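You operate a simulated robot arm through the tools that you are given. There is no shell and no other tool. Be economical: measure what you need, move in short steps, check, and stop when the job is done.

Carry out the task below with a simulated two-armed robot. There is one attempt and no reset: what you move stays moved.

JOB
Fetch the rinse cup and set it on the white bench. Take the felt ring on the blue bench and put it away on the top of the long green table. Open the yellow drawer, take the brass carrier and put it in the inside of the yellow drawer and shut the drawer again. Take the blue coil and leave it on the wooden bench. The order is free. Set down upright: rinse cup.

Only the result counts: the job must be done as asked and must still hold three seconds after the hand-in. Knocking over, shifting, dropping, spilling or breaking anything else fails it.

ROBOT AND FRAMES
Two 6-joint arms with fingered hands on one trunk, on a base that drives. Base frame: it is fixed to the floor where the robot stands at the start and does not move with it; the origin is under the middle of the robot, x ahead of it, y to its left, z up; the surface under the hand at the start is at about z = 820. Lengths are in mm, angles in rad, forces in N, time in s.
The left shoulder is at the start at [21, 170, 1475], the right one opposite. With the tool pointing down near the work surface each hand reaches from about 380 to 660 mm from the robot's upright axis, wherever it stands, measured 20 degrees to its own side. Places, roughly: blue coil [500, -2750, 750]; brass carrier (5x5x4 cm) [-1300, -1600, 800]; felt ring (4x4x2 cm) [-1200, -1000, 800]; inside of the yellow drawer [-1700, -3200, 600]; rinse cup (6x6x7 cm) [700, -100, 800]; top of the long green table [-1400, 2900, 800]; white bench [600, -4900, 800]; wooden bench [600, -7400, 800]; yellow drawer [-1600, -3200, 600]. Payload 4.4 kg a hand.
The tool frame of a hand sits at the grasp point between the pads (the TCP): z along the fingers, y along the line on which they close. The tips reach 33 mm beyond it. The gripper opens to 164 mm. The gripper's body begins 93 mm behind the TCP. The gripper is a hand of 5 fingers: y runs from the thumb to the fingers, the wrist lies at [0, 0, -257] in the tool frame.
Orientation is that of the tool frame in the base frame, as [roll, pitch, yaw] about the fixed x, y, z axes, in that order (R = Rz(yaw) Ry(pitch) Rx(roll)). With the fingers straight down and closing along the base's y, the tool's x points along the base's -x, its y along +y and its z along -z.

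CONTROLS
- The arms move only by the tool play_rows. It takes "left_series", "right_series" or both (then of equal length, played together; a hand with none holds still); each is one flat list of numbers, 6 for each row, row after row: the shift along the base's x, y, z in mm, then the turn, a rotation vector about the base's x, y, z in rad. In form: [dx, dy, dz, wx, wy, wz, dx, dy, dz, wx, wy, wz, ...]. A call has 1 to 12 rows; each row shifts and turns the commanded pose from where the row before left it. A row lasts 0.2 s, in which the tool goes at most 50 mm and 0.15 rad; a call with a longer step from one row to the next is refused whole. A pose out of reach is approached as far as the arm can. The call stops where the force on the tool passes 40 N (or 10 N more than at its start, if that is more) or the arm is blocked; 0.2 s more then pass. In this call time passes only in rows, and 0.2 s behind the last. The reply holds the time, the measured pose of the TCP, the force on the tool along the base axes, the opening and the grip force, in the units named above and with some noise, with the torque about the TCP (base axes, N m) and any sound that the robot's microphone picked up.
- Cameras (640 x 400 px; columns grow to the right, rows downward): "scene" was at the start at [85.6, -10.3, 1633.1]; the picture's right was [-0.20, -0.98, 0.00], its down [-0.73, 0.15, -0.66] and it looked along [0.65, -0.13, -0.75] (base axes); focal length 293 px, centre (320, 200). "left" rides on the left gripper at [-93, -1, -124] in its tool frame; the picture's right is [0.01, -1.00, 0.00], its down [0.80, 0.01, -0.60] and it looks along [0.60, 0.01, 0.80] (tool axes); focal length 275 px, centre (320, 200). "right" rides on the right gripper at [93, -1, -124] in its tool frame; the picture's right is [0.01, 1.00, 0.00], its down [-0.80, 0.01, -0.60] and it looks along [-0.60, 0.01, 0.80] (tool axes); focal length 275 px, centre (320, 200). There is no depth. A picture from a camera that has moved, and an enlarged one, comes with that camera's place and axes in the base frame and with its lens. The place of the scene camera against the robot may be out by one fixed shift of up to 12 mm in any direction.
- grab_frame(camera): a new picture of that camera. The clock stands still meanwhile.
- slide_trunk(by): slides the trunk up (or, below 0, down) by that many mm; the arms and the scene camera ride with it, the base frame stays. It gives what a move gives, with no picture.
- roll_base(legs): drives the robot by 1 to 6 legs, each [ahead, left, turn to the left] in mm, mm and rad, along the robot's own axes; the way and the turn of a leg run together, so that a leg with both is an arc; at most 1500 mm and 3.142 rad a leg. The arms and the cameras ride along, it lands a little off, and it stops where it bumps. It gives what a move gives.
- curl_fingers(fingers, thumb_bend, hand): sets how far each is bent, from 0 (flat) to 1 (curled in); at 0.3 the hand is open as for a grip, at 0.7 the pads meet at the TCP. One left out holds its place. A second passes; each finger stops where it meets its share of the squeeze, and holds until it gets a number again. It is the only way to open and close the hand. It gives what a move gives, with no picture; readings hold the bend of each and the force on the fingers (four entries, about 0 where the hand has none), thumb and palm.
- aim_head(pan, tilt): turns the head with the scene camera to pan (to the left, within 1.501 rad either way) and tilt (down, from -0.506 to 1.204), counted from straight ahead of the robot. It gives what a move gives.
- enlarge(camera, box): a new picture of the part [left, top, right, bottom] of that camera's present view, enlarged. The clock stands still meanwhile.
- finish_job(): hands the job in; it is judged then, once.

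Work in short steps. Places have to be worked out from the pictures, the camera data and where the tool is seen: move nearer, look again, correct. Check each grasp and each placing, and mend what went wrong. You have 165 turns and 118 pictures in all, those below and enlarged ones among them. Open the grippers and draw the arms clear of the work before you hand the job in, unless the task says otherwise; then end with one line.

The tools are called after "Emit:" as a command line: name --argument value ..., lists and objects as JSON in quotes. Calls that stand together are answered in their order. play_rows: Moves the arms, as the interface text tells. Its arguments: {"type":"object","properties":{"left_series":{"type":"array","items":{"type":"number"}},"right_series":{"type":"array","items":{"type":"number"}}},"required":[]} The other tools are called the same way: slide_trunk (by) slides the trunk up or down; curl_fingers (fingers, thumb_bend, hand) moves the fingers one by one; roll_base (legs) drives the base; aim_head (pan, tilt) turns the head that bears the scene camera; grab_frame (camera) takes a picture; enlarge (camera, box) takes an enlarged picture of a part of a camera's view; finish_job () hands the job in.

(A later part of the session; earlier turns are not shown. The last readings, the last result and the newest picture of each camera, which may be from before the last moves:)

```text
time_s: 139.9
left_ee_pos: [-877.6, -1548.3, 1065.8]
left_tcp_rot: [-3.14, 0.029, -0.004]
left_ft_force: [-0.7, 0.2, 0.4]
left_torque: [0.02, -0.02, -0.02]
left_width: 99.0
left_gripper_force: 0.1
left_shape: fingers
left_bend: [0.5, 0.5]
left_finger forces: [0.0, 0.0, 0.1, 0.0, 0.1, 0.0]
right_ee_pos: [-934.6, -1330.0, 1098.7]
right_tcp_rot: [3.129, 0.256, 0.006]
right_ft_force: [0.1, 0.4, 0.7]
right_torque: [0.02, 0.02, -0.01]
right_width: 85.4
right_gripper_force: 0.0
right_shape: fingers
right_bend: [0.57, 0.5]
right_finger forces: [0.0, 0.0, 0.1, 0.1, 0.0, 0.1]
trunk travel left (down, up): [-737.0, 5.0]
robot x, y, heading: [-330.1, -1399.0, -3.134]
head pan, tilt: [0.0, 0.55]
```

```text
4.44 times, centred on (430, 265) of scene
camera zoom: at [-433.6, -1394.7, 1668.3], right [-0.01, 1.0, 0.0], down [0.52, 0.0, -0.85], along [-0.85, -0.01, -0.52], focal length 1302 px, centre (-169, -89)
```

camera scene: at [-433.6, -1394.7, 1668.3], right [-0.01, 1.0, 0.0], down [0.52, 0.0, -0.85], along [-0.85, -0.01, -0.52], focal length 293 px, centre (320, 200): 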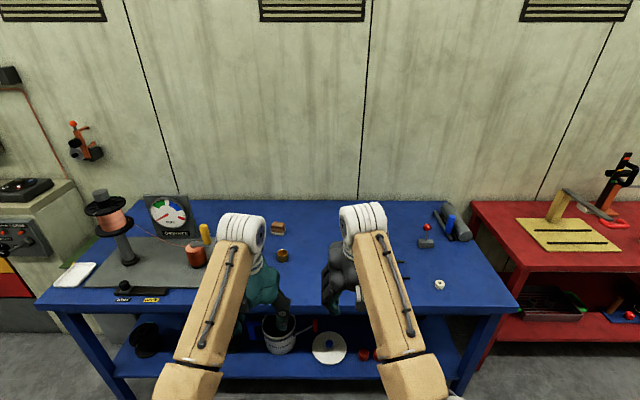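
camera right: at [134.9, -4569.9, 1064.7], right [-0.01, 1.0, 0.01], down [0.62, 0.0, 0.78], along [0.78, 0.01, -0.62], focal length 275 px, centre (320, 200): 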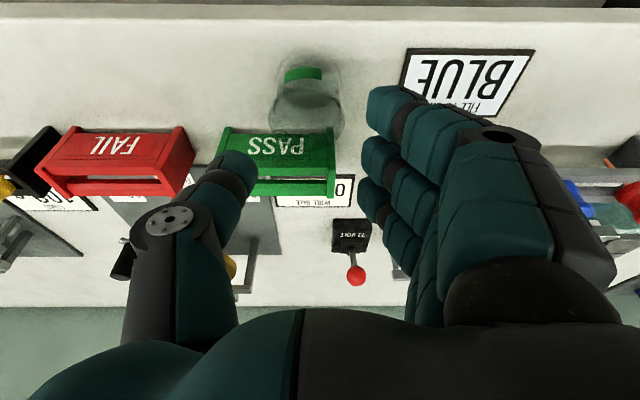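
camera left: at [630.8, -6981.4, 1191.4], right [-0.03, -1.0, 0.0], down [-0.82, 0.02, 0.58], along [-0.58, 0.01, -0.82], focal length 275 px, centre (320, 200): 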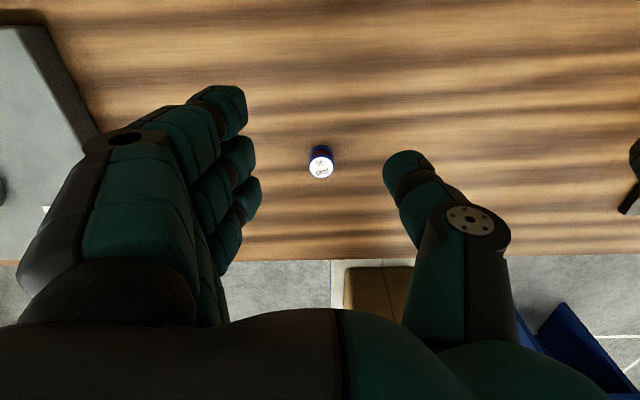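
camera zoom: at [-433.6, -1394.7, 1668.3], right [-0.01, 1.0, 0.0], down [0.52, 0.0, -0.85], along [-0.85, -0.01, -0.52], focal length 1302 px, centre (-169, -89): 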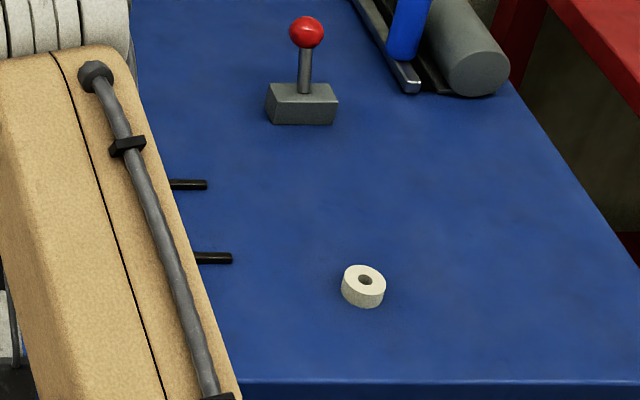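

The brass carrier is the brass cup at about [-1343, -1562]. I drive ahead so it comes under the left hand.

Emit:
roll_base --legs '[[465, -25, -0.007]]'

Emit:
grab_frame --camera "left"

```text
time_s: 142.7
left_ee_pos: [-1341.8, -1524.2, 1064.6]
left_tcp_rot: [-3.141, 0.029, -0.01]
left_ft_force: [-0.5, 0.2, -0.3]
left_torque: [-0.02, -0.04, -0.03]
left_width: 99.1
left_gripper_force: 0.1
left_shape: fingers
left_bend: [0.5, 0.5]
left_finger forces: [0.0, 0.0, 0.0, 0.0, 0.1, 0.0]
right_ee_pos: [-1398.5, -1304.3, 1097.2]
right_tcp_rot: [3.13, 0.256, 0.0]
right_ft_force: [-1.1, -0.2, -0.2]
right_torque: [-0.02, -0.03, 0.02]
right_width: 85.4
right_gripper_force: 0.1
right_shape: fingers
right_bend: [0.57, 0.5]
right_finger forces: [0.0, 0.1, 0.0, 0.0, 0.0, 0.0]
trunk travel left (down, up): [-737.0, 5.0]
robot x, y, heading: [-801.2, -1377.8, -3.139]
head pan, tilt: [0.0, 0.55]
```

```text
66 pictures are left
camera left: at [-1431.1, -1523.2, 1191.4], right [0.02, 1.0, 0.0], down [0.82, -0.02, 0.58], along [0.58, -0.01, -0.82], focal length 275 px, centre (320, 200)
```

left: 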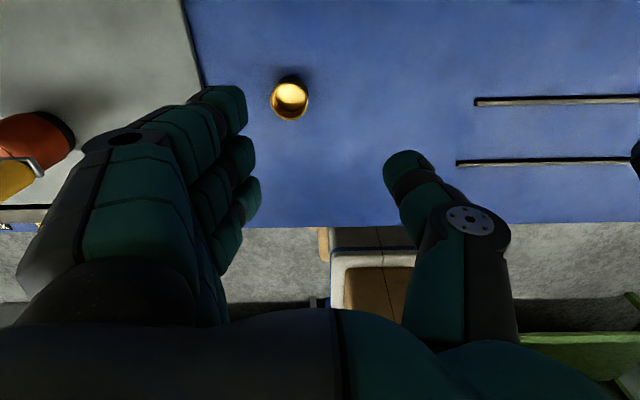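

Carrier confirmed at [-1343, -1558]; I move over it and descend to z ≈ 870.

Emit:
play_rows --left_series '[0, -17, -10, 0, 0, 0, 0, -17, -30, 0, 0, 0, 0, 0, -35, 0, 0, 0, 0, 0, -35, 0, 0, 0, 0, 0, -35, 0, 0, 0, 0, 0, -25, 0, 0, 0, 0, 0, -25, 0, 0, 0]'

Emit:
grab_frame --camera "left"

```text
time_s: 144.3
left_ee_pos: [-1341.5, -1557.1, 871.8]
left_tcp_rot: [-3.139, 0.03, -0.009]
left_ft_force: [-0.9, 0.7, 0.5]
left_torque: [-0.01, -0.02, -0.05]
left_width: 99.0
left_gripper_force: 0.1
left_shape: fingers
left_bend: [0.5, 0.5]
left_finger forces: [0.1, 0.0, 0.0, 0.0, 0.1, 0.1]
right_ee_pos: [-1399.9, -1304.0, 1097.8]
right_tcp_rot: [3.13, 0.256, 0.0]
right_ft_force: [-0.5, 0.3, -0.1]
right_torque: [-0.01, -0.04, 0.0]
right_width: 85.7
right_gripper_force: 0.1
right_shape: fingers
right_bend: [0.57, 0.5]
right_finger forces: [0.0, 0.0, 0.1, 0.1, 0.1, 0.1]
trunk travel left (down, up): [-737.0, 5.0]
robot x, y, heading: [-793.8, -1378.4, -3.138]
head pan, tilt: [0.0, 0.55]
```

```text
65 pictures are left
camera left: at [-1430.6, -1556.3, 997.4], right [0.02, 1.0, 0.0], down [0.82, -0.02, 0.58], along [0.58, -0.01, -0.82], focal length 275 px, centre (320, 200)
```

left: 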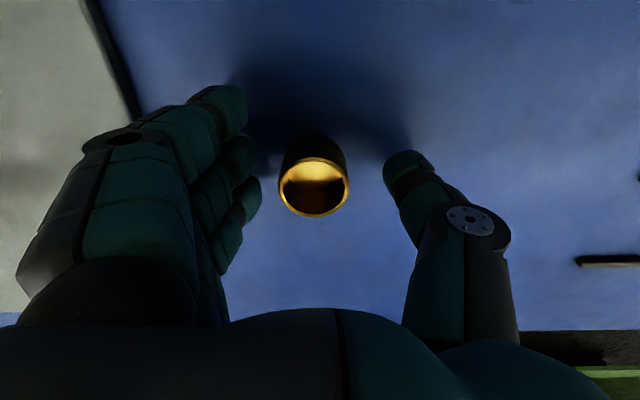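

Centred; I close the left hand on it.

Emit:
curl_fingers --hand "left" --fingers 0.7 --thumb_bend 0.7

Emit:
play_rows --left_series '[0, 0, 15, 0, 0, 0, 0, 0, 25, 0, 0, 0, 0, 0, 35, 0, 0, 0, 0, 0, 35, 0, 0, 0, 0, 0, 35, 0, 0, 0, 0, 0, 35, 0, 0, 0]'

Emit:
grab_frame --camera "left"

```text
time_s: 145.3
left_ee_pos: [-1342.2, -1557.9, 871.1]
left_tcp_rot: [-3.141, 0.03, -0.01]
left_ft_force: [0.4, 0.2, 1.3]
left_torque: [-0.01, -0.02, 0.0]
left_width: 59.0
left_gripper_force: 23.8
left_shape: fingers
left_bend: [0.65, 0.63]
left_finger forces: [0.0, 2.5, 21.4, 0.0, 23.5, 0.0]
right_ee_pos: [-1397.9, -1306.1, 1097.8]
right_tcp_rot: [3.129, 0.257, -0.001]
right_ft_force: [-0.2, 0.4, 0.0]
right_torque: [0.0, 0.01, 0.02]
right_width: 85.3
right_gripper_force: 0.0
right_shape: fingers
right_bend: [0.57, 0.5]
right_finger forces: [0.1, 0.0, 0.1, 0.0, 0.0, 0.0]
trunk travel left (down, up): [-737.0, 5.0]
robot x, y, heading: [-796.3, -1376.9, -3.139]
head pan, tilt: [0.0, 0.55]
```

```text
time_s: 146.7
left_ee_pos: [-1340.7, -1557.5, 1051.7]
left_tcp_rot: [3.141, 0.029, -0.007]
left_ft_force: [0.4, -0.3, -0.9]
left_torque: [-0.01, 0.01, 0.0]
left_width: 58.7
left_gripper_force: 23.7
left_shape: fingers
left_bend: [0.65, 0.63]
left_finger forces: [0.0, 2.7, 21.2, 0.0, 23.5, 0.1]
right_ee_pos: [-1397.7, -1303.2, 1098.9]
right_tcp_rot: [3.13, 0.256, 0.001]
right_ft_force: [0.9, 0.5, 0.0]
right_torque: [-0.02, -0.01, -0.01]
right_width: 85.5
right_gripper_force: 0.0
right_shape: fingers
right_bend: [0.57, 0.5]
right_finger forces: [0.0, 0.0, 0.0, 0.0, 0.1, 0.1]
trunk travel left (down, up): [-737.0, 5.0]
robot x, y, heading: [-794.1, -1373.0, -3.138]
head pan, tilt: [0.0, 0.55]
```

```text
64 pictures are left
camera left: at [-1429.6, -1557.0, 1177.6], right [0.02, 1.0, 0.0], down [0.82, -0.02, 0.58], along [0.58, -0.01, -0.82], focal length 275 px, centre (320, 200)
```

left: 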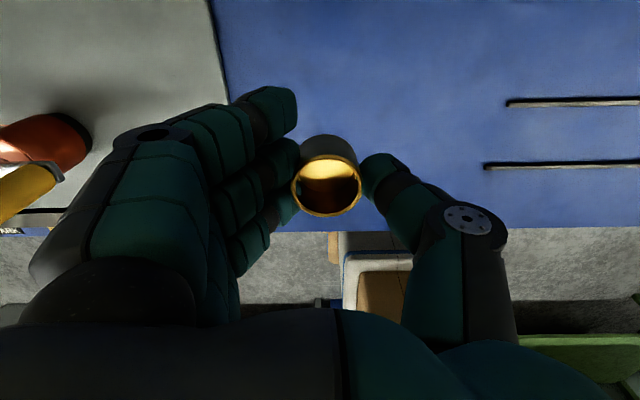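

Carrier held. I back off and strafe to face the drawer cabinet at y ≈ -3200.

Emit:
roll_base --legs '[[-440, 0, 0], [0, 900, 0], [0, 880, 0]]'

Emit:
aim_head --pan 0.0 --tilt 0.6

Emit:
grab_frame --camera "scene"

```text
time_s: 157.9
left_ee_pos: [-891.7, -3335.6, 1051.0]
left_tcp_rot: [-3.139, 0.031, -0.003]
left_ft_force: [-0.1, -0.2, -0.7]
left_torque: [-0.02, 0.0, 0.0]
left_width: 58.6
left_gripper_force: 23.9
left_shape: fingers
left_bend: [0.65, 0.63]
left_finger forces: [0.0, 2.8, 21.1, 0.1, 23.4, 0.1]
right_ee_pos: [-948.6, -3083.8, 1098.2]
right_tcp_rot: [3.132, 0.256, 0.004]
right_ft_force: [-0.6, -0.5, -0.1]
right_torque: [0.02, -0.02, -0.01]
right_width: 85.4
right_gripper_force: 0.0
right_shape: fingers
right_bend: [0.57, 0.5]
right_finger forces: [0.0, 0.1, 0.0, 0.0, 0.1, 0.0]
trunk travel left (down, up): [-737.0, 5.0]
robot x, y, heading: [-345.2, -3154.4, -3.134]
head pan, tilt: [0.0, 0.55]
```

```text
time_s: 158.6
left_ee_pos: [-891.6, -3336.1, 1051.6]
left_tcp_rot: [-3.139, 0.028, -0.003]
left_ft_force: [0.8, 0.4, 0.0]
left_torque: [0.0, 0.01, 0.03]
left_width: 58.6
left_gripper_force: 23.5
left_shape: fingers
left_bend: [0.65, 0.63]
left_finger forces: [0.0, 2.9, 21.1, 0.0, 23.3, 0.1]
right_ee_pos: [-949.1, -3082.9, 1098.1]
right_tcp_rot: [3.132, 0.258, 0.005]
right_ft_force: [-0.2, 0.2, -0.3]
right_torque: [-0.01, -0.02, -0.01]
right_width: 85.3
right_gripper_force: 0.1
right_shape: fingers
right_bend: [0.57, 0.5]
right_finger forces: [0.1, 0.0, 0.1, 0.1, 0.1, 0.0]
trunk travel left (down, up): [-737.0, 5.0]
robot x, y, heading: [-346.7, -3155.3, -3.137]
head pan, tilt: [0.0, 0.6]
```

```text
63 pictures are left
camera scene: at [-447.5, -3148.2, 1663.8], right [-0.01, 1.0, 0.0], down [0.57, 0.0, -0.82], along [-0.82, -0.01, -0.57], focal length 293 px, centre (320, 200)
```

scene: 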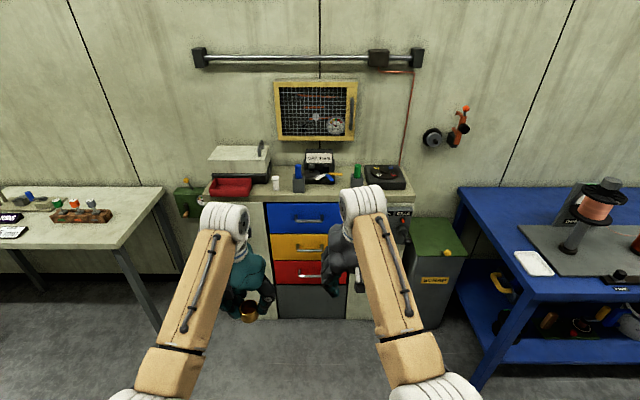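

Emit:
enlarge --camera "scene" --box '[220, 180, 420, 330]'

```text
2.67 times, centred on (320, 255) of scene
camera zoom: at [-447.5, -3148.2, 1663.8], right [-0.01, 1.0, 0.0], down [0.57, 0.0, -0.82], along [-0.82, -0.01, -0.57], focal length 781 px, centre (320, 53)
```

zoom: 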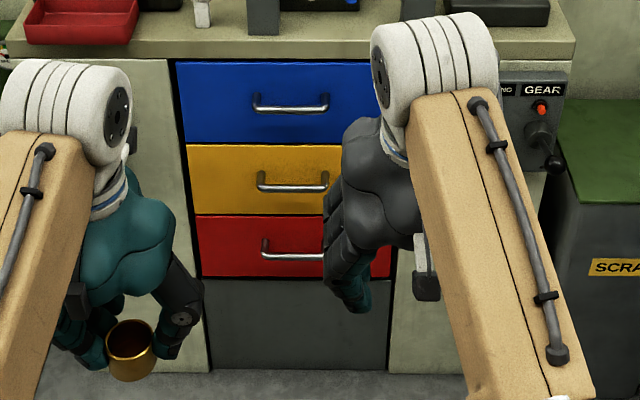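

The yellow drawer's bar handle is at about [-1499, -3213, 626], front face x ≈ -1534. I lower the trunk 250, tuck the left hand (with carrier) back and outward, and turn the right hand 90° so its fingers can hook behind the bar.

Emit:
slide_trunk --by -250

Emit:
play_rows --left_series '[10, -14, 0, 0, 0, 0, 10, -14, 0, 0, 0, 0, 10, -14, 0, 0, 0, 0, 10, -14, 0, 0, 0, 0, 10, -14, 0, 0, 0, 0, 10, -14, 0, 0, 0, 0, 10, -14, 0, 0, 0, 0, 10, -14, 0, 0, 0, 0, 10, -14, 0, 0, 0, 0, 10, -14, 0, 0, 0, 0, 10, 0, 0, 0, 0, 0, 10, 0, 0, 0, 0, 0]' --right_series '[0, 0, 0, 0, 0, -0.131, 0, 0, 0, 0, 0, -0.131, 0, 0, 0, 0, 0, -0.131, 0, 0, 0, 0, 0, -0.131, 0, 0, 0, 0, 0, -0.131, 0, 0, 0, 0, 0, -0.131, 0, 0, 0, 0, 0, -0.131, 0, 0, 0, 0, 0, -0.131, 0, 0, 0, 0, 0, -0.131, 0, 0, 0, 0, 0, -0.131, 0, 0, 0, 0, 0, -0.131, 0, 0, 0, 0, 0, -0.131]'

Emit:
grab_frame --camera "scene"

```text
time_s: 161.1
left_ee_pos: [-890.9, -3336.7, 800.8]
left_tcp_rot: [-3.139, 0.03, -0.005]
left_ft_force: [0.6, -0.4, -0.1]
left_torque: [0.01, -0.02, -0.02]
left_width: 58.7
left_gripper_force: 23.4
left_shape: fingers
left_bend: [0.65, 0.63]
left_finger forces: [0.1, 3.0, 21.0, 0.0, 23.3, 0.1]
right_ee_pos: [-948.3, -3083.4, 848.5]
right_tcp_rot: [3.13, 0.258, 0.007]
right_ft_force: [0.8, -0.2, 0.5]
right_torque: [0.0, 0.02, -0.04]
right_width: 85.8
right_gripper_force: 0.1
right_shape: fingers
right_bend: [0.57, 0.5]
right_finger forces: [0.0, 0.0, 0.0, 0.0, 0.1, 0.0]
trunk travel left (down, up): [-487.0, 255.0]
robot x, y, heading: [-346.8, -3153.0, -3.135]
head pan, tilt: [0.0, 0.6]
```

```text
time_s: 163.7
left_ee_pos: [-779.0, -3480.0, 786.3]
left_tcp_rot: [-3.138, 0.033, -0.003]
left_ft_force: [-1.0, 0.8, -1.7]
left_torque: [-0.03, 0.01, 0.01]
left_width: 58.8
left_gripper_force: 23.8
left_shape: fingers
left_bend: [0.65, 0.63]
left_finger forces: [0.0, 3.1, 21.0, 0.1, 23.2, 0.1]
left hand out of reach, approached as far as the arm can: row 2, 3, 4, 5
right_ee_pos: [-949.7, -3084.7, 849.0]
right_tcp_rot: [3.131, 0.257, -1.571]
right_ft_force: [0.1, -0.9, -1.1]
right_torque: [-0.02, 0.01, 0.0]
right_width: 85.5
right_gripper_force: 0.1
right_shape: fingers
right_bend: [0.57, 0.5]
right_finger forces: [0.0, 0.0, 0.0, 0.1, 0.0, 0.0]
trunk travel left (down, up): [-487.0, 255.0]
robot x, y, heading: [-344.3, -3152.9, -3.134]
head pan, tilt: [0.0, 0.6]
```

```text
61 pictures are left
camera scene: at [-455.8, -3148.4, 1413.5], right [-0.01, 1.0, 0.0], down [0.57, 0.0, -0.82], along [-0.82, -0.01, -0.57], focal length 293 px, centre (320, 200)
```

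scene: 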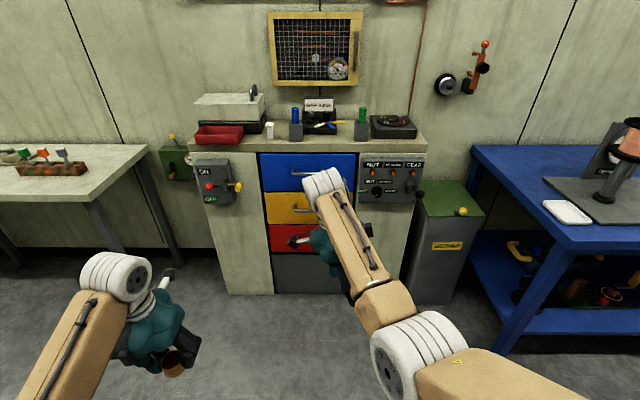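

I refine the handle position from this second viewpoint.

Emit:
enlarge --camera "scene" --box '[250, 140, 370, 230]'

```text
4.44 times, centred on (310, 185) of scene
camera zoom: at [-455.8, -3148.4, 1413.5], right [-0.01, 1.0, 0.0], down [0.57, 0.0, -0.82], along [-0.82, -0.01, -0.57], focal length 1302 px, centre (364, 267)
```

zoom: 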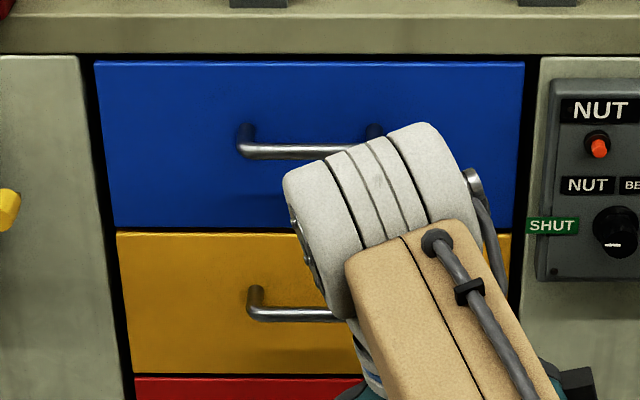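

A vertical hook would bump the blue drawer above, so I orient the right hand pointing forward and slightly down (fingers on top, thumb below) to pinch the bar; doing this here in free space.

Emit:
play_rows --right_series '[0, 0, 0, -0.129, 0, 0, 0, 0, 0, -0.128, 0, 0, 0, 0, 0, 0, 0.14, 0, 0, 0, 0, 0, 0.14, 0, 0, 0, 0, 0, 0.14, 0, 0, 0, 0, 0, 0.14, 0, 0, 0, 0, 0, 0.14, 0, 0, 0, 0, 0, 0.14, 0, 0, 0, 0, 0, 0.14, 0, 0, 0, 0, 0, 0.14, 0, 0, 0, 0, 0, 0.14, 0]'

Emit:
grab_frame --camera "scene"

```text
time_s: 165.2
left_ee_pos: [-779.1, -3479.4, 785.9]
left_tcp_rot: [-3.138, 0.034, -0.004]
left_ft_force: [-1.2, -0.6, -1.8]
left_torque: [-0.01, 0.04, -0.01]
left_width: 58.6
left_gripper_force: 23.4
left_shape: fingers
left_bend: [0.65, 0.63]
left_finger forces: [0.1, 3.2, 21.0, 0.0, 23.1, 0.0]
right_ee_pos: [-981.0, -2976.7, 862.8]
right_tcp_rot: [2.499, 0.184, -1.638]
right_ft_force: [0.1, -0.1, 0.2]
right_torque: [-0.03, 0.01, -0.03]
right_width: 86.0
right_gripper_force: 0.1
right_shape: fingers
right_bend: [0.57, 0.5]
right_finger forces: [0.0, 0.0, 0.1, 0.0, 0.0, 0.0]
right hand out of reach, approached as far as the arm can: row 7
trunk travel left (down, up): [-487.0, 255.0]
robot x, y, heading: [-348.3, -3152.2, -3.133]
head pan, tilt: [0.0, 0.6]
stopped in row 7 (right hand): the arm was blocked; the commanded pose is now the measured one
```

```text
59 pictures are left
camera scene: at [-455.9, -3148.2, 1413.6], right [-0.01, 1.0, 0.0], down [0.57, 0.0, -0.82], along [-0.82, -0.01, -0.57], focal length 293 px, centre (320, 200)
```

scene: 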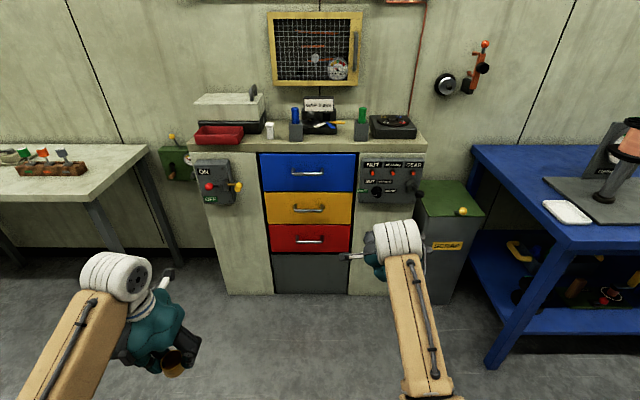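

The wrist is limited in this spot at about 37° forward pitch, which may suffice. I bring the hand closer and lower (free space) and remove the sideways lean, to see what pitch the arm allows there.

Emit:
play_rows --right_series '[10, 0, -35, -0.08, 0, 0, 10, 0, -35, -0.08, 0, 0, 10, 0, -35, -0.07, 0, 0, 10, 0, -35, 0, 0, 0, 10, 0, -35, 0, 0, 0, 10, 0, -35, 0, 0, 0]'

```text
time_s: 166.6
left_ee_pos: [-779.9, -3479.8, 785.2]
left_tcp_rot: [-3.137, 0.034, -0.002]
left_ft_force: [0.3, 1.1, -0.4]
left_torque: [-0.02, 0.01, -0.03]
left_width: 58.5
left_gripper_force: 23.2
left_shape: fingers
left_bend: [0.65, 0.63]
left_finger forces: [0.1, 3.2, 20.9, 0.0, 23.1, 0.0]
right_ee_pos: [-921.8, -2977.1, 652.8]
right_tcp_rot: [2.515, -0.047, -1.638]
right_ft_force: [-0.4, -1.1, 0.0]
right_torque: [0.0, 0.01, -0.01]
right_width: 85.8
right_gripper_force: 0.0
right_shape: fingers
right_bend: [0.57, 0.5]
right_finger forces: [0.0, 0.1, 0.0, 0.0, 0.0, 0.0]
trunk travel left (down, up): [-487.0, 255.0]
robot x, y, heading: [-345.2, -3152.0, -3.137]
head pan, tilt: [0.0, 0.6]
```

That works. I try pitching further forward (about 0.4 rad more) with a small yaw correction.

Emit:
play_rows --right_series '[0, 0, 0, -0.04, 0, 0.067, 0, 0, 0, 0, 0.13, 0, 0, 0, 0, 0, 0.13, 0, 0, 0, 0, 0, 0.13, 0]'

```text
time_s: 167.6
left_ee_pos: [-780.0, -3480.0, 786.2]
left_tcp_rot: [-3.14, 0.032, -0.003]
left_ft_force: [-0.6, 0.5, -1.2]
left_torque: [0.0, -0.01, -0.02]
left_width: 58.8
left_gripper_force: 23.4
left_shape: fingers
left_bend: [0.65, 0.63]
left_finger forces: [0.0, 3.2, 20.9, 0.0, 23.1, 0.0]
right_ee_pos: [-920.5, -2977.5, 652.0]
right_tcp_rot: [2.124, -0.08, -1.54]
right_ft_force: [0.2, -0.8, -0.2]
right_torque: [0.0, -0.02, 0.02]
right_width: 85.8
right_gripper_force: 0.0
right_shape: fingers
right_bend: [0.57, 0.5]
right_finger forces: [0.0, 0.0, 0.0, 0.0, 0.0, 0.0]
trunk travel left (down, up): [-487.0, 255.0]
robot x, y, heading: [-347.2, -3154.1, -3.137]
head pan, tilt: [0.0, 0.6]
```

The hand now points forward at ~58°. I strafe left and drive up so the hand stops about 80–100 mm short of the handle.

Emit:
roll_base --legs '[[0, 235, 0], [460, 0, 0]]'

Emit:
grab_frame --camera "right"

Emit:
grab_frame --camera "scene"

```text
time_s: 171.7
left_ee_pos: [-1240.5, -3714.0, 785.2]
left_tcp_rot: [-3.138, 0.032, -0.004]
left_ft_force: [0.6, 1.0, -0.1]
left_torque: [-0.03, -0.07, 0.02]
left_width: 58.5
left_gripper_force: 24.1
left_shape: fingers
left_bend: [0.65, 0.63]
left_finger forces: [0.0, 3.3, 21.1, 0.0, 23.2, 0.0]
right_ee_pos: [-1380.5, -3212.1, 651.7]
right_tcp_rot: [2.127, -0.078, -1.539]
right_ft_force: [-1.0, -0.6, -0.8]
right_torque: [0.03, 0.0, -0.02]
right_width: 85.8
right_gripper_force: 0.1
right_shape: fingers
right_bend: [0.57, 0.5]
right_finger forces: [0.0, 0.0, 0.0, 0.0, 0.0, 0.0]
trunk travel left (down, up): [-487.0, 255.0]
robot x, y, heading: [-803.0, -3386.6, -3.132]
head pan, tilt: [0.0, 0.6]
```

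```text
58 pictures are left
camera right: at [-1272.7, -3296.7, 724.6], right [-0.53, 0.04, 0.85], down [0.48, 0.84, 0.26], along [-0.7, 0.54, -0.46], focal length 275 px, centre (320, 200)
```

right: 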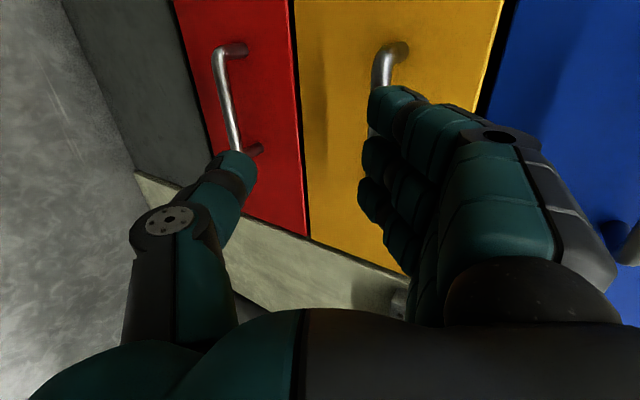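

```text
57 pictures are left
camera scene: at [-916.4, -3383.8, 1413.5], right [-0.01, 1.0, 0.0], down [0.57, 0.0, -0.82], along [-0.82, 0.0, -0.57], focal length 293 px, centre (320, 200)
```

scene: 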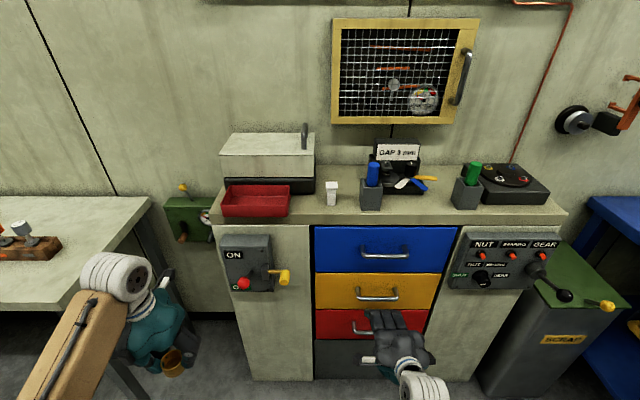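

I zoom on handle and hand to refine relative positions.

Emit:
enlarge --camera "scene" --box '[300, 210, 460, 390]'

```text
2.22 times, centred on (380, 300) of scene
camera zoom: at [-916.4, -3383.8, 1413.5], right [-0.01, 1.0, 0.0], down [0.57, 0.0, -0.82], along [-0.82, 0.0, -0.57], focal length 651 px, centre (187, -22)
```

zoom: 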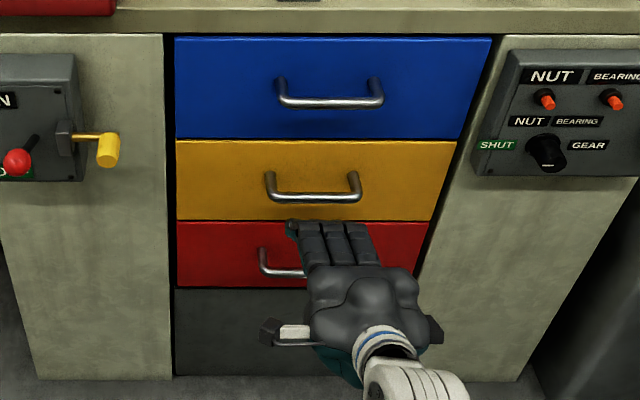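

Bar is about [-1500, -3203, 630]. I advance the open hand around it: TCP to about [-1485, -3204, 634].

Emit:
play_rows --right_series '[-20, 2, -4, 0, 0, 0, -20, 2, -4, 0, 0, 0, -20, 2, -4, 0, 0, 0, -20, 2, -4, 0, 0, 0, -15, 0, -2, 0, 0, 0, -10, 0, 0, 0, 0, 0]'

Emit:
grab_frame --camera "right"

Emit:
enlarge --camera "scene" --box '[300, 210, 460, 390]'

```text
time_s: 172.6
left_ee_pos: [-1238.3, -3713.9, 786.0]
left_tcp_rot: [-3.137, 0.035, -0.008]
left_ft_force: [-0.7, 0.0, -0.5]
left_torque: [-0.01, -0.05, 0.01]
left_width: 58.6
left_gripper_force: 23.9
left_shape: fingers
left_bend: [0.65, 0.63]
left_finger forces: [0.0, 3.4, 21.0, 0.0, 23.3, 0.1]
right_ee_pos: [-1446.0, -3205.7, 641.7]
right_tcp_rot: [2.118, -0.081, -1.539]
right_ft_force: [18.5, -2.9, 13.0]
right_torque: [0.59, 0.7, -0.63]
right_width: 85.4
right_gripper_force: 9.2
right_shape: fingers
right_bend: [0.58, 0.5]
right_finger forces: [0.1, 0.0, 0.6, 17.8, 0.1, 0.0]
trunk travel left (down, up): [-487.0, 255.0]
robot x, y, heading: [-807.8, -3389.4, -3.135]
head pan, tilt: [0.0, 0.6]
stopped in row 4 (right hand): the force on the tool passed its limit at 58 N (the readings are from after the stop); the commanded pose is now the measured one
```

```text
55 pictures are left
camera right: at [-1337.2, -3290.9, 714.0], right [-0.52, 0.04, 0.85], down [0.48, 0.84, 0.25], along [-0.71, 0.54, -0.46], focal length 275 px, centre (320, 200)
```

right: 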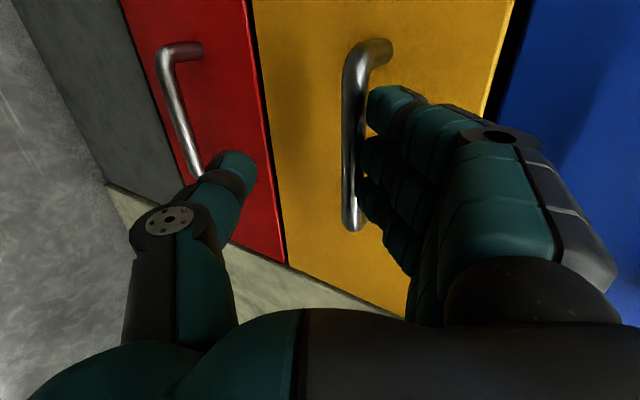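

```text
2.22 times, centred on (380, 300) of scene
camera zoom: at [-914.8, -3383.8, 1413.7], right [0.0, 1.0, 0.0], down [0.56, 0.0, -0.83], along [-0.83, 0.0, -0.56], focal length 651 px, centre (187, -22)
```

zoom: 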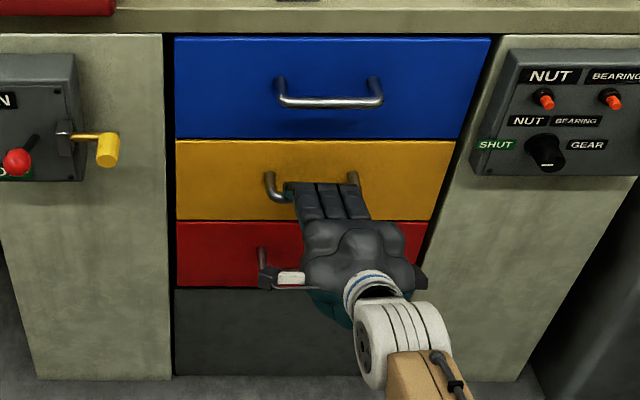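

The fingertips met the bar from the front, so they must pass higher. I back 15 mm, open the fingers a bit, raise ~16 mm, then advance again.

Emit:
play_rows --right_series '[15, 0, 4, 0, 0, 0, 0, 0, 12, 0, 0, 0]'

Emit:
curl_fingers --hand "right" --fingers 0.5 --thumb_bend 0.5

Emit:
play_rows --right_series '[-15, 0, 0, 0, 0, 0, -15, 0, 0, 0, 0, 0, -12, 0, 0, 0, 0, 0, -8, 0, 0, 0, 0, 0]'

Emit:
grab_frame --camera "right"

```text
time_s: 173.2
left_ee_pos: [-1240.2, -3713.9, 785.7]
left_tcp_rot: [-3.138, 0.033, -0.006]
left_ft_force: [0.5, 0.0, -0.1]
left_torque: [0.0, -0.02, -0.03]
left_width: 58.5
left_gripper_force: 23.8
left_shape: fingers
left_bend: [0.65, 0.63]
left_finger forces: [0.1, 3.1, 21.0, 0.0, 23.1, 0.0]
right_ee_pos: [-1429.4, -3205.9, 655.9]
right_tcp_rot: [2.121, -0.08, -1.54]
right_ft_force: [0.5, -0.8, 0.0]
right_torque: [0.01, -0.02, -0.01]
right_width: 86.5
right_gripper_force: 0.0
right_shape: fingers
right_bend: [0.57, 0.5]
right_finger forces: [0.0, 0.0, 0.0, 0.0, 0.0, 0.0]
trunk travel left (down, up): [-487.0, 255.0]
robot x, y, heading: [-808.6, -3390.9, -3.138]
head pan, tilt: [0.0, 0.6]
```

```text
time_s: 174.2
left_ee_pos: [-1239.9, -3714.6, 785.1]
left_tcp_rot: [-3.138, 0.032, -0.005]
left_ft_force: [-0.3, -0.3, -0.3]
left_torque: [0.01, -0.01, -0.01]
left_width: 58.5
left_gripper_force: 24.1
left_shape: fingers
left_bend: [0.65, 0.63]
left_finger forces: [0.0, 3.3, 21.0, 0.0, 23.2, 0.0]
right_ee_pos: [-1430.7, -3206.1, 655.7]
right_tcp_rot: [2.121, -0.081, -1.539]
right_ft_force: [0.6, -1.0, 0.5]
right_torque: [0.04, 0.01, 0.02]
right_width: 98.9
right_gripper_force: 0.1
right_shape: fingers
right_bend: [0.5, 0.5]
right_finger forces: [0.0, 0.0, 0.0, 0.0, 0.1, 0.1]
trunk travel left (down, up): [-487.0, 255.0]
robot x, y, heading: [-803.6, -3384.4, -3.141]
head pan, tilt: [0.0, 0.6]
```

```text
time_s: 175.1
left_ee_pos: [-1238.5, -3712.6, 785.3]
left_tcp_rot: [-3.137, 0.034, -0.006]
left_ft_force: [-0.3, -0.2, -0.9]
left_torque: [-0.01, -0.03, -0.01]
left_width: 58.3
left_gripper_force: 23.0
left_shape: fingers
left_bend: [0.65, 0.63]
left_finger forces: [0.0, 3.4, 21.1, 0.0, 23.2, 0.0]
right_ee_pos: [-1467.8, -3204.6, 651.8]
right_tcp_rot: [2.131, -0.083, -1.543]
right_ft_force: [22.8, -0.5, 6.4]
right_torque: [0.33, 0.95, -1.14]
right_width: 96.8
right_gripper_force: 11.7
right_shape: fingers
right_bend: [0.52, 0.5]
right_finger forces: [0.1, 0.0, 0.1, 23.7, 0.0, 0.0]
trunk travel left (down, up): [-487.0, 255.0]
robot x, y, heading: [-802.7, -3386.3, -3.14]
head pan, tilt: [0.0, 0.6]
stopped in row 4 (right hand): the force on the tool passed its limit at 48 N (the readings are from after the stop); the commanded pose is now the measured one
```

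```text
53 pictures are left
camera right: at [-1361.0, -3289.6, 724.7], right [-0.53, 0.04, 0.85], down [0.48, 0.84, 0.26], along [-0.7, 0.54, -0.47], focal length 275 px, centre (320, 200)
```

right: 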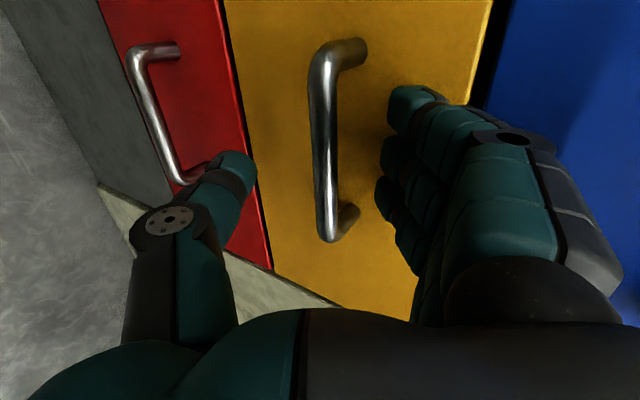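

The bar is now between thumb and fingers. I back off 4 mm from the face and close.

Emit:
play_rows --right_series '[4, 0, 0, 0, 0, 0]'

Emit:
curl_fingers --hand "right" --fingers 0.72 --thumb_bend 0.72

Emit:
grab_frame --camera "right"

```text
time_s: 175.5
left_ee_pos: [-1238.1, -3715.2, 785.8]
left_tcp_rot: [-3.137, 0.033, -0.008]
left_ft_force: [0.0, 0.3, -1.3]
left_torque: [-0.05, 0.03, -0.03]
left_width: 58.8
left_gripper_force: 23.7
left_shape: fingers
left_bend: [0.65, 0.63]
left_finger forces: [0.1, 3.4, 21.0, 0.0, 23.2, 0.0]
right_ee_pos: [-1468.8, -3204.9, 653.4]
right_tcp_rot: [2.127, -0.082, -1.542]
right_ft_force: [5.5, -0.4, -1.8]
right_torque: [-0.06, -0.03, -0.28]
right_width: 97.1
right_gripper_force: 2.7
right_shape: fingers
right_bend: [0.51, 0.5]
right_finger forces: [0.1, 0.0, 0.0, 4.7, 0.0, 0.1]
trunk travel left (down, up): [-487.0, 255.0]
robot x, y, heading: [-807.4, -3393.0, -3.138]
head pan, tilt: [0.0, 0.6]
```

```text
time_s: 176.5
left_ee_pos: [-1239.6, -3714.1, 785.8]
left_tcp_rot: [-3.138, 0.034, -0.007]
left_ft_force: [0.8, 0.7, -1.2]
left_torque: [0.0, -0.03, 0.02]
left_width: 58.6
left_gripper_force: 23.3
left_shape: fingers
left_bend: [0.65, 0.63]
left_finger forces: [0.0, 3.3, 20.9, 0.0, 23.2, 0.0]
right_ee_pos: [-1468.4, -3205.1, 655.8]
right_tcp_rot: [2.123, -0.081, -1.542]
right_ft_force: [-4.5, 0.1, 13.9]
right_torque: [0.84, 0.35, 0.51]
right_width: 41.5
right_gripper_force: 17.5
right_shape: fingers
right_bend: [0.7, 0.69]
right_finger forces: [0.0, 0.0, 1.9, 22.5, 11.3, 0.0]
trunk travel left (down, up): [-487.0, 255.0]
robot x, y, heading: [-805.6, -3387.5, -3.141]
head pan, tilt: [0.0, 0.6]
```

```text
52 pictures are left
camera right: at [-1360.8, -3290.3, 728.4], right [-0.52, 0.04, 0.85], down [0.48, 0.84, 0.26], along [-0.7, 0.54, -0.46], focal length 275 px, centre (320, 200)
```

right: 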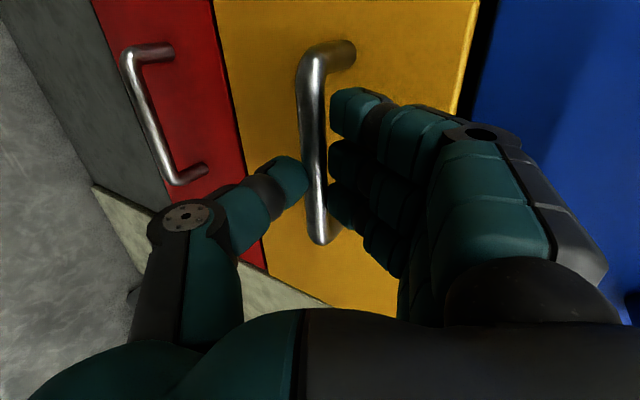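

The bar is pinched. I tighten and pull by driving back 50 mm to test.

Emit:
curl_fingers --hand "right" --fingers 0.85 --thumb_bend 0.8

Emit:
roll_base --legs '[[-50, 0, 0]]'

Emit:
grab_frame --camera "scene"

```text
time_s: 177.5
left_ee_pos: [-1239.2, -3715.0, 787.5]
left_tcp_rot: [-3.136, 0.036, -0.007]
left_ft_force: [-0.4, 0.3, -0.1]
left_torque: [0.01, 0.01, -0.03]
left_width: 58.3
left_gripper_force: 24.0
left_shape: fingers
left_bend: [0.65, 0.63]
left_finger forces: [0.0, 3.3, 21.0, 0.0, 23.3, 0.1]
right_ee_pos: [-1468.1, -3205.0, 655.0]
right_tcp_rot: [2.12, -0.08, -1.542]
right_ft_force: [-1.8, -0.2, 18.0]
right_torque: [1.59, 0.51, 0.73]
right_width: 40.9
right_gripper_force: 33.7
right_shape: fingers
right_bend: [0.7, 0.7]
right_finger forces: [0.1, 0.0, 3.8, 39.0, 24.5, 0.1]
trunk travel left (down, up): [-487.0, 255.0]
robot x, y, heading: [-808.3, -3388.9, -3.141]
head pan, tilt: [0.0, 0.6]
```

```text
time_s: 178.4
left_ee_pos: [-1187.9, -3714.5, 786.8]
left_tcp_rot: [-3.137, 0.035, -0.007]
left_ft_force: [0.8, 0.1, -1.4]
left_torque: [-0.01, 0.01, -0.02]
left_width: 58.5
left_gripper_force: 24.0
left_shape: fingers
left_bend: [0.65, 0.63]
left_finger forces: [0.0, 3.3, 20.9, 0.0, 23.2, 0.0]
right_ee_pos: [-1416.9, -3204.0, 655.5]
right_tcp_rot: [2.123, -0.08, -1.541]
right_ft_force: [0.4, -2.2, 17.9]
right_torque: [1.54, 0.49, 0.65]
right_width: 40.6
right_gripper_force: 33.4
right_shape: fingers
right_bend: [0.7, 0.7]
right_finger forces: [0.0, 0.0, 3.7, 38.0, 24.3, 0.1]
trunk travel left (down, up): [-487.0, 255.0]
robot x, y, heading: [-758.1, -3389.6, -3.138]
head pan, tilt: [0.0, 0.6]
```

```text
51 pictures are left
camera scene: at [-862.4, -3384.3, 1413.8], right [0.0, 1.0, 0.0], down [0.56, 0.0, -0.83], along [-0.83, 0.0, -0.56], focal length 293 px, centre (320, 200)
```

scene: 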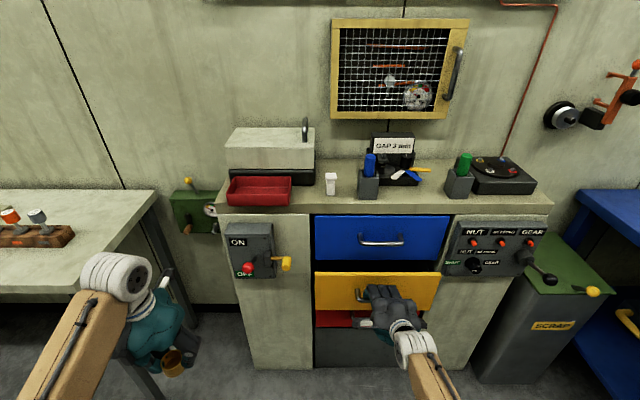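

The drawer is opening. I pull another 190 mm.

Emit:
roll_base --legs '[[-190, 0, 0]]'

Emit:
grab_frame --camera "scene"

```text
time_s: 180.0
left_ee_pos: [-998.2, -3714.7, 786.0]
left_tcp_rot: [-3.137, 0.035, -0.006]
left_ft_force: [0.9, -0.6, -1.2]
left_torque: [-0.03, 0.0, 0.01]
left_width: 59.0
left_gripper_force: 23.1
left_shape: fingers
left_bend: [0.65, 0.63]
left_finger forces: [0.1, 3.3, 21.0, 0.0, 23.1, 0.1]
right_ee_pos: [-1229.2, -3205.1, 657.2]
right_tcp_rot: [2.121, -0.079, -1.541]
right_ft_force: [-5.5, 2.3, 16.6]
right_torque: [1.36, 0.51, 0.85]
right_width: 38.3
right_gripper_force: 26.8
right_shape: fingers
right_bend: [0.7, 0.73]
right_finger forces: [0.1, 0.0, 2.3, 32.9, 19.4, 0.0]
trunk travel left (down, up): [-487.0, 255.0]
robot x, y, heading: [-563.8, -3384.9, -3.135]
head pan, tilt: [0.0, 0.6]
```

```text
50 pictures are left
camera scene: at [-673.3, -3383.1, 1413.8], right [-0.01, 1.0, 0.0], down [0.56, 0.0, -0.83], along [-0.83, 0.0, -0.56], focal length 293 px, centre (320, 200)
```

scene: 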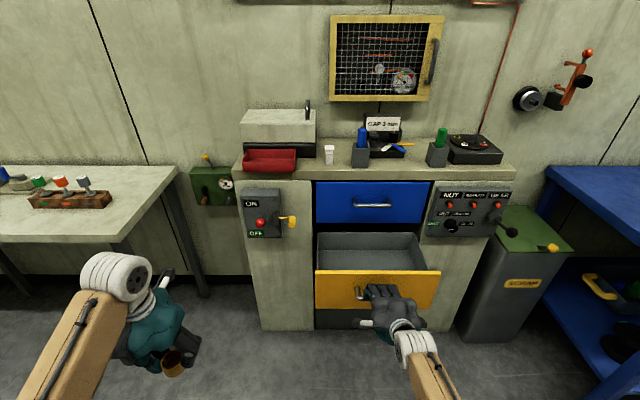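

The drawer is open about 240 mm and empty. I release the bar and withdraw the right hand.

Emit:
curl_fingers --hand "right" --fingers 0.48 --thumb_bend 0.45

Emit:
play_rows --right_series '[10, 0, 5, 0, 0, 0, 15, 0, 5, 0, 0, 0, 20, 0, 10, 0, 0, 0, 20, 0, 10, 0, 0, 0]'

Emit:
grab_frame --camera "right"

```text
time_s: 181.0
left_ee_pos: [-999.5, -3713.7, 786.1]
left_tcp_rot: [-3.138, 0.033, -0.006]
left_ft_force: [-0.3, 0.4, 0.2]
left_torque: [0.0, 0.01, 0.0]
left_width: 58.9
left_gripper_force: 23.5
left_shape: fingers
left_bend: [0.65, 0.63]
left_finger forces: [0.0, 3.3, 21.0, 0.0, 23.1, 0.1]
right_ee_pos: [-1230.4, -3204.8, 656.1]
right_tcp_rot: [2.12, -0.082, -1.541]
right_ft_force: [1.1, -0.4, -0.7]
right_torque: [-0.02, 0.05, -0.03]
right_width: 112.7
right_gripper_force: 1.0
right_shape: fingers
right_bend: [0.48, 0.45]
right_finger forces: [0.0, 0.1, 0.1, 1.0, 0.0, 0.1]
trunk travel left (down, up): [-487.0, 255.0]
robot x, y, heading: [-565.2, -3385.6, -3.134]
head pan, tilt: [0.0, 0.6]
```

```text
time_s: 182.0
left_ee_pos: [-999.7, -3714.2, 785.4]
left_tcp_rot: [-3.139, 0.034, -0.004]
left_ft_force: [0.8, -0.3, -0.7]
left_torque: [-0.02, 0.05, 0.0]
left_width: 58.6
left_gripper_force: 23.4
left_shape: fingers
left_bend: [0.65, 0.63]
left_finger forces: [0.0, 3.3, 21.0, 0.1, 23.1, 0.0]
right_ee_pos: [-1164.5, -3205.5, 686.9]
right_tcp_rot: [2.12, -0.08, -1.538]
right_ft_force: [0.3, 0.6, -0.1]
right_torque: [0.01, -0.02, -0.01]
right_width: 112.7
right_gripper_force: 0.0
right_shape: fingers
right_bend: [0.48, 0.45]
right_finger forces: [0.1, 0.1, 0.1, 0.0, 0.1, 0.0]
trunk travel left (down, up): [-487.0, 255.0]
robot x, y, heading: [-562.4, -3386.1, -3.136]
head pan, tilt: [0.0, 0.6]
```

```text
49 pictures are left
camera right: at [-1055.6, -3290.3, 758.9], right [-0.52, 0.04, 0.85], down [0.48, 0.84, 0.26], along [-0.7, 0.54, -0.46], focal length 275 px, centre (320, 200)
```

right: 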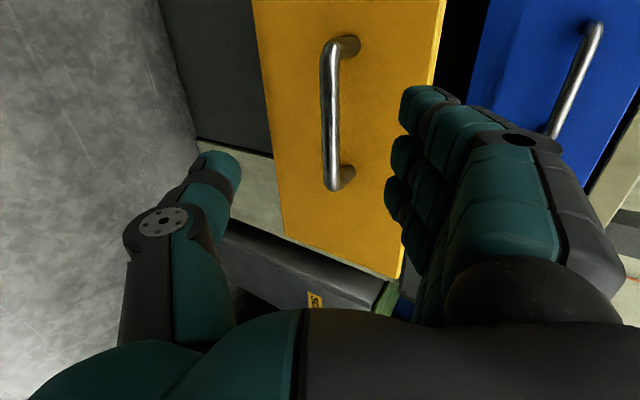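

Handle released. I draw the right hand back, up and to the side.

Emit:
play_rows --right_series '[16, 18, 18, 0, 0, 0, 16, 18, 18, 0, 0, 0, 16, 18, 18, 0, 0, 0, 16, 18, 18, 0, 0, 0, 16, 18, 18, 0, 0, 0, 16, 18, 18, 0, 0, 0, 16, 18, 18, 0, 0, 0, 16, 18, 18, 0, 0, 0]'

Emit:
enlarge --camera "scene" --box '[280, 170, 480, 340]'

```text
time_s: 183.8
left_ee_pos: [-998.6, -3713.6, 786.1]
left_tcp_rot: [-3.139, 0.034, -0.005]
left_ft_force: [-0.6, 1.0, -1.1]
left_torque: [-0.01, 0.03, 0.02]
left_width: 58.9
left_gripper_force: 23.6
left_shape: fingers
left_bend: [0.65, 0.63]
left_finger forces: [0.0, 3.4, 20.9, 0.0, 23.1, 0.1]
right_ee_pos: [-1036.0, -3061.4, 830.0]
right_tcp_rot: [2.12, -0.083, -1.538]
right_ft_force: [0.1, 0.3, -1.1]
right_torque: [-0.01, -0.01, 0.02]
right_width: 112.6
right_gripper_force: 0.1
right_shape: fingers
right_bend: [0.48, 0.45]
right_finger forces: [0.0, 0.1, 0.0, 0.0, 0.0, 0.0]
trunk travel left (down, up): [-487.0, 255.0]
robot x, y, heading: [-561.8, -3385.2, -3.136]
head pan, tilt: [0.0, 0.6]
```

```text
2.35 times, centred on (380, 255) of scene
camera zoom: at [-674.1, -3382.0, 1413.6], right [-0.01, 1.0, 0.0], down [0.56, 0.0, -0.83], along [-0.83, -0.01, -0.56], focal length 689 px, centre (179, 71)
```

zoom: 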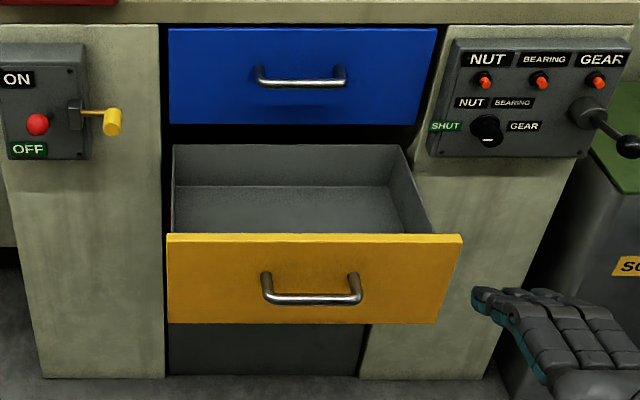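

The interior spans about x -1530..-1320, y -3395..-3045, floor ~600. I raise and centre the left hand, then drive so the carrier hangs over the drawer's left part.

Emit:
play_rows --left_series '[-10, 12, 15, 0, 0, 0, -10, 12, 15, 0, 0, 0, -10, 12, 15, 0, 0, 0, -10, 12, 15, 0, 0, 0, -10, 12, 15, 0, 0, 0, -10, 12, 10, 0, 0, 0]'

Emit:
roll_base --legs '[[0, -250, 0], [290, 0, 0]]'

Emit:
grab_frame --camera "left"

Emit:
grab_frame --camera "scene"

```text
time_s: 185.2
left_ee_pos: [-1085.3, -3671.0, 805.7]
left_tcp_rot: [-3.136, 0.035, -0.005]
left_ft_force: [0.0, -0.2, -1.7]
left_torque: [-0.01, 0.0, -0.03]
left_width: 58.7
left_gripper_force: 23.9
left_shape: fingers
left_bend: [0.65, 0.63]
left_finger forces: [0.1, 3.5, 21.0, 0.0, 23.1, 0.1]
left hand out of reach, approached as far as the arm can: row 1, 2, 3, 4, 5, 6
right_ee_pos: [-1036.0, -3061.3, 830.1]
right_tcp_rot: [2.119, -0.082, -1.539]
right_ft_force: [0.2, -0.6, -0.6]
right_torque: [0.02, -0.01, 0.02]
right_width: 112.7
right_gripper_force: 0.0
right_shape: fingers
right_bend: [0.48, 0.45]
right_finger forces: [0.0, 0.0, 0.0, 0.1, 0.0, 0.0]
trunk travel left (down, up): [-487.0, 255.0]
robot x, y, heading: [-562.7, -3387.4, -3.132]
head pan, tilt: [0.0, 0.6]
```

```text
time_s: 188.6
left_ee_pos: [-1378.0, -3428.9, 804.4]
left_tcp_rot: [-3.136, 0.035, -0.004]
left_ft_force: [-0.3, -0.2, -1.2]
left_torque: [-0.01, -0.01, -0.01]
left_width: 58.6
left_gripper_force: 23.8
left_shape: fingers
left_bend: [0.65, 0.63]
left_finger forces: [0.0, 3.4, 20.9, 0.0, 23.1, 0.1]
right_ee_pos: [-1330.5, -2818.3, 829.2]
right_tcp_rot: [2.123, -0.081, -1.536]
right_ft_force: [-0.4, 0.3, -0.1]
right_torque: [0.0, -0.02, -0.01]
right_width: 112.9
right_gripper_force: 0.1
right_shape: fingers
right_bend: [0.48, 0.45]
right_finger forces: [0.0, 0.0, 0.1, 0.1, 0.1, 0.1]
trunk travel left (down, up): [-487.0, 255.0]
robot x, y, heading: [-857.0, -3142.2, -3.134]
head pan, tilt: [0.0, 0.6]
```

```text
47 pictures are left
camera left: at [-1466.2, -3429.0, 931.8], right [0.01, 1.0, 0.0], down [0.82, -0.01, 0.57], along [0.57, 0.0, -0.82], focal length 275 px, centre (320, 200)
```

left: 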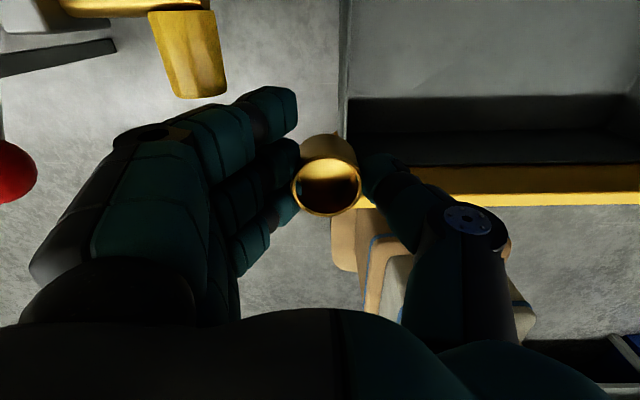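

```text
46 pictures are left
camera scene: at [-967.8, -3138.5, 1413.4], right [-0.01, 1.0, 0.0], down [0.57, 0.0, -0.82], along [-0.82, -0.01, -0.57], focal length 293 px, centre (320, 200)
```

scene: 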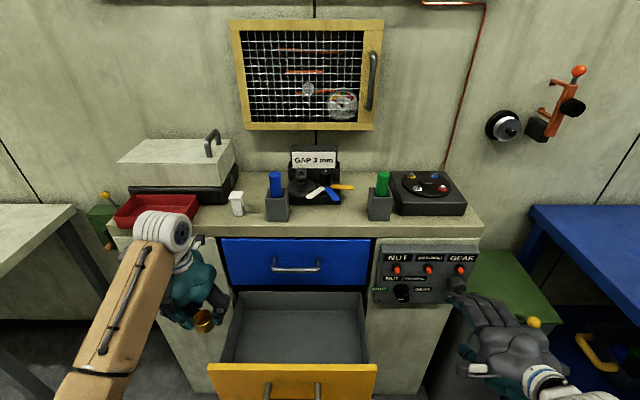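

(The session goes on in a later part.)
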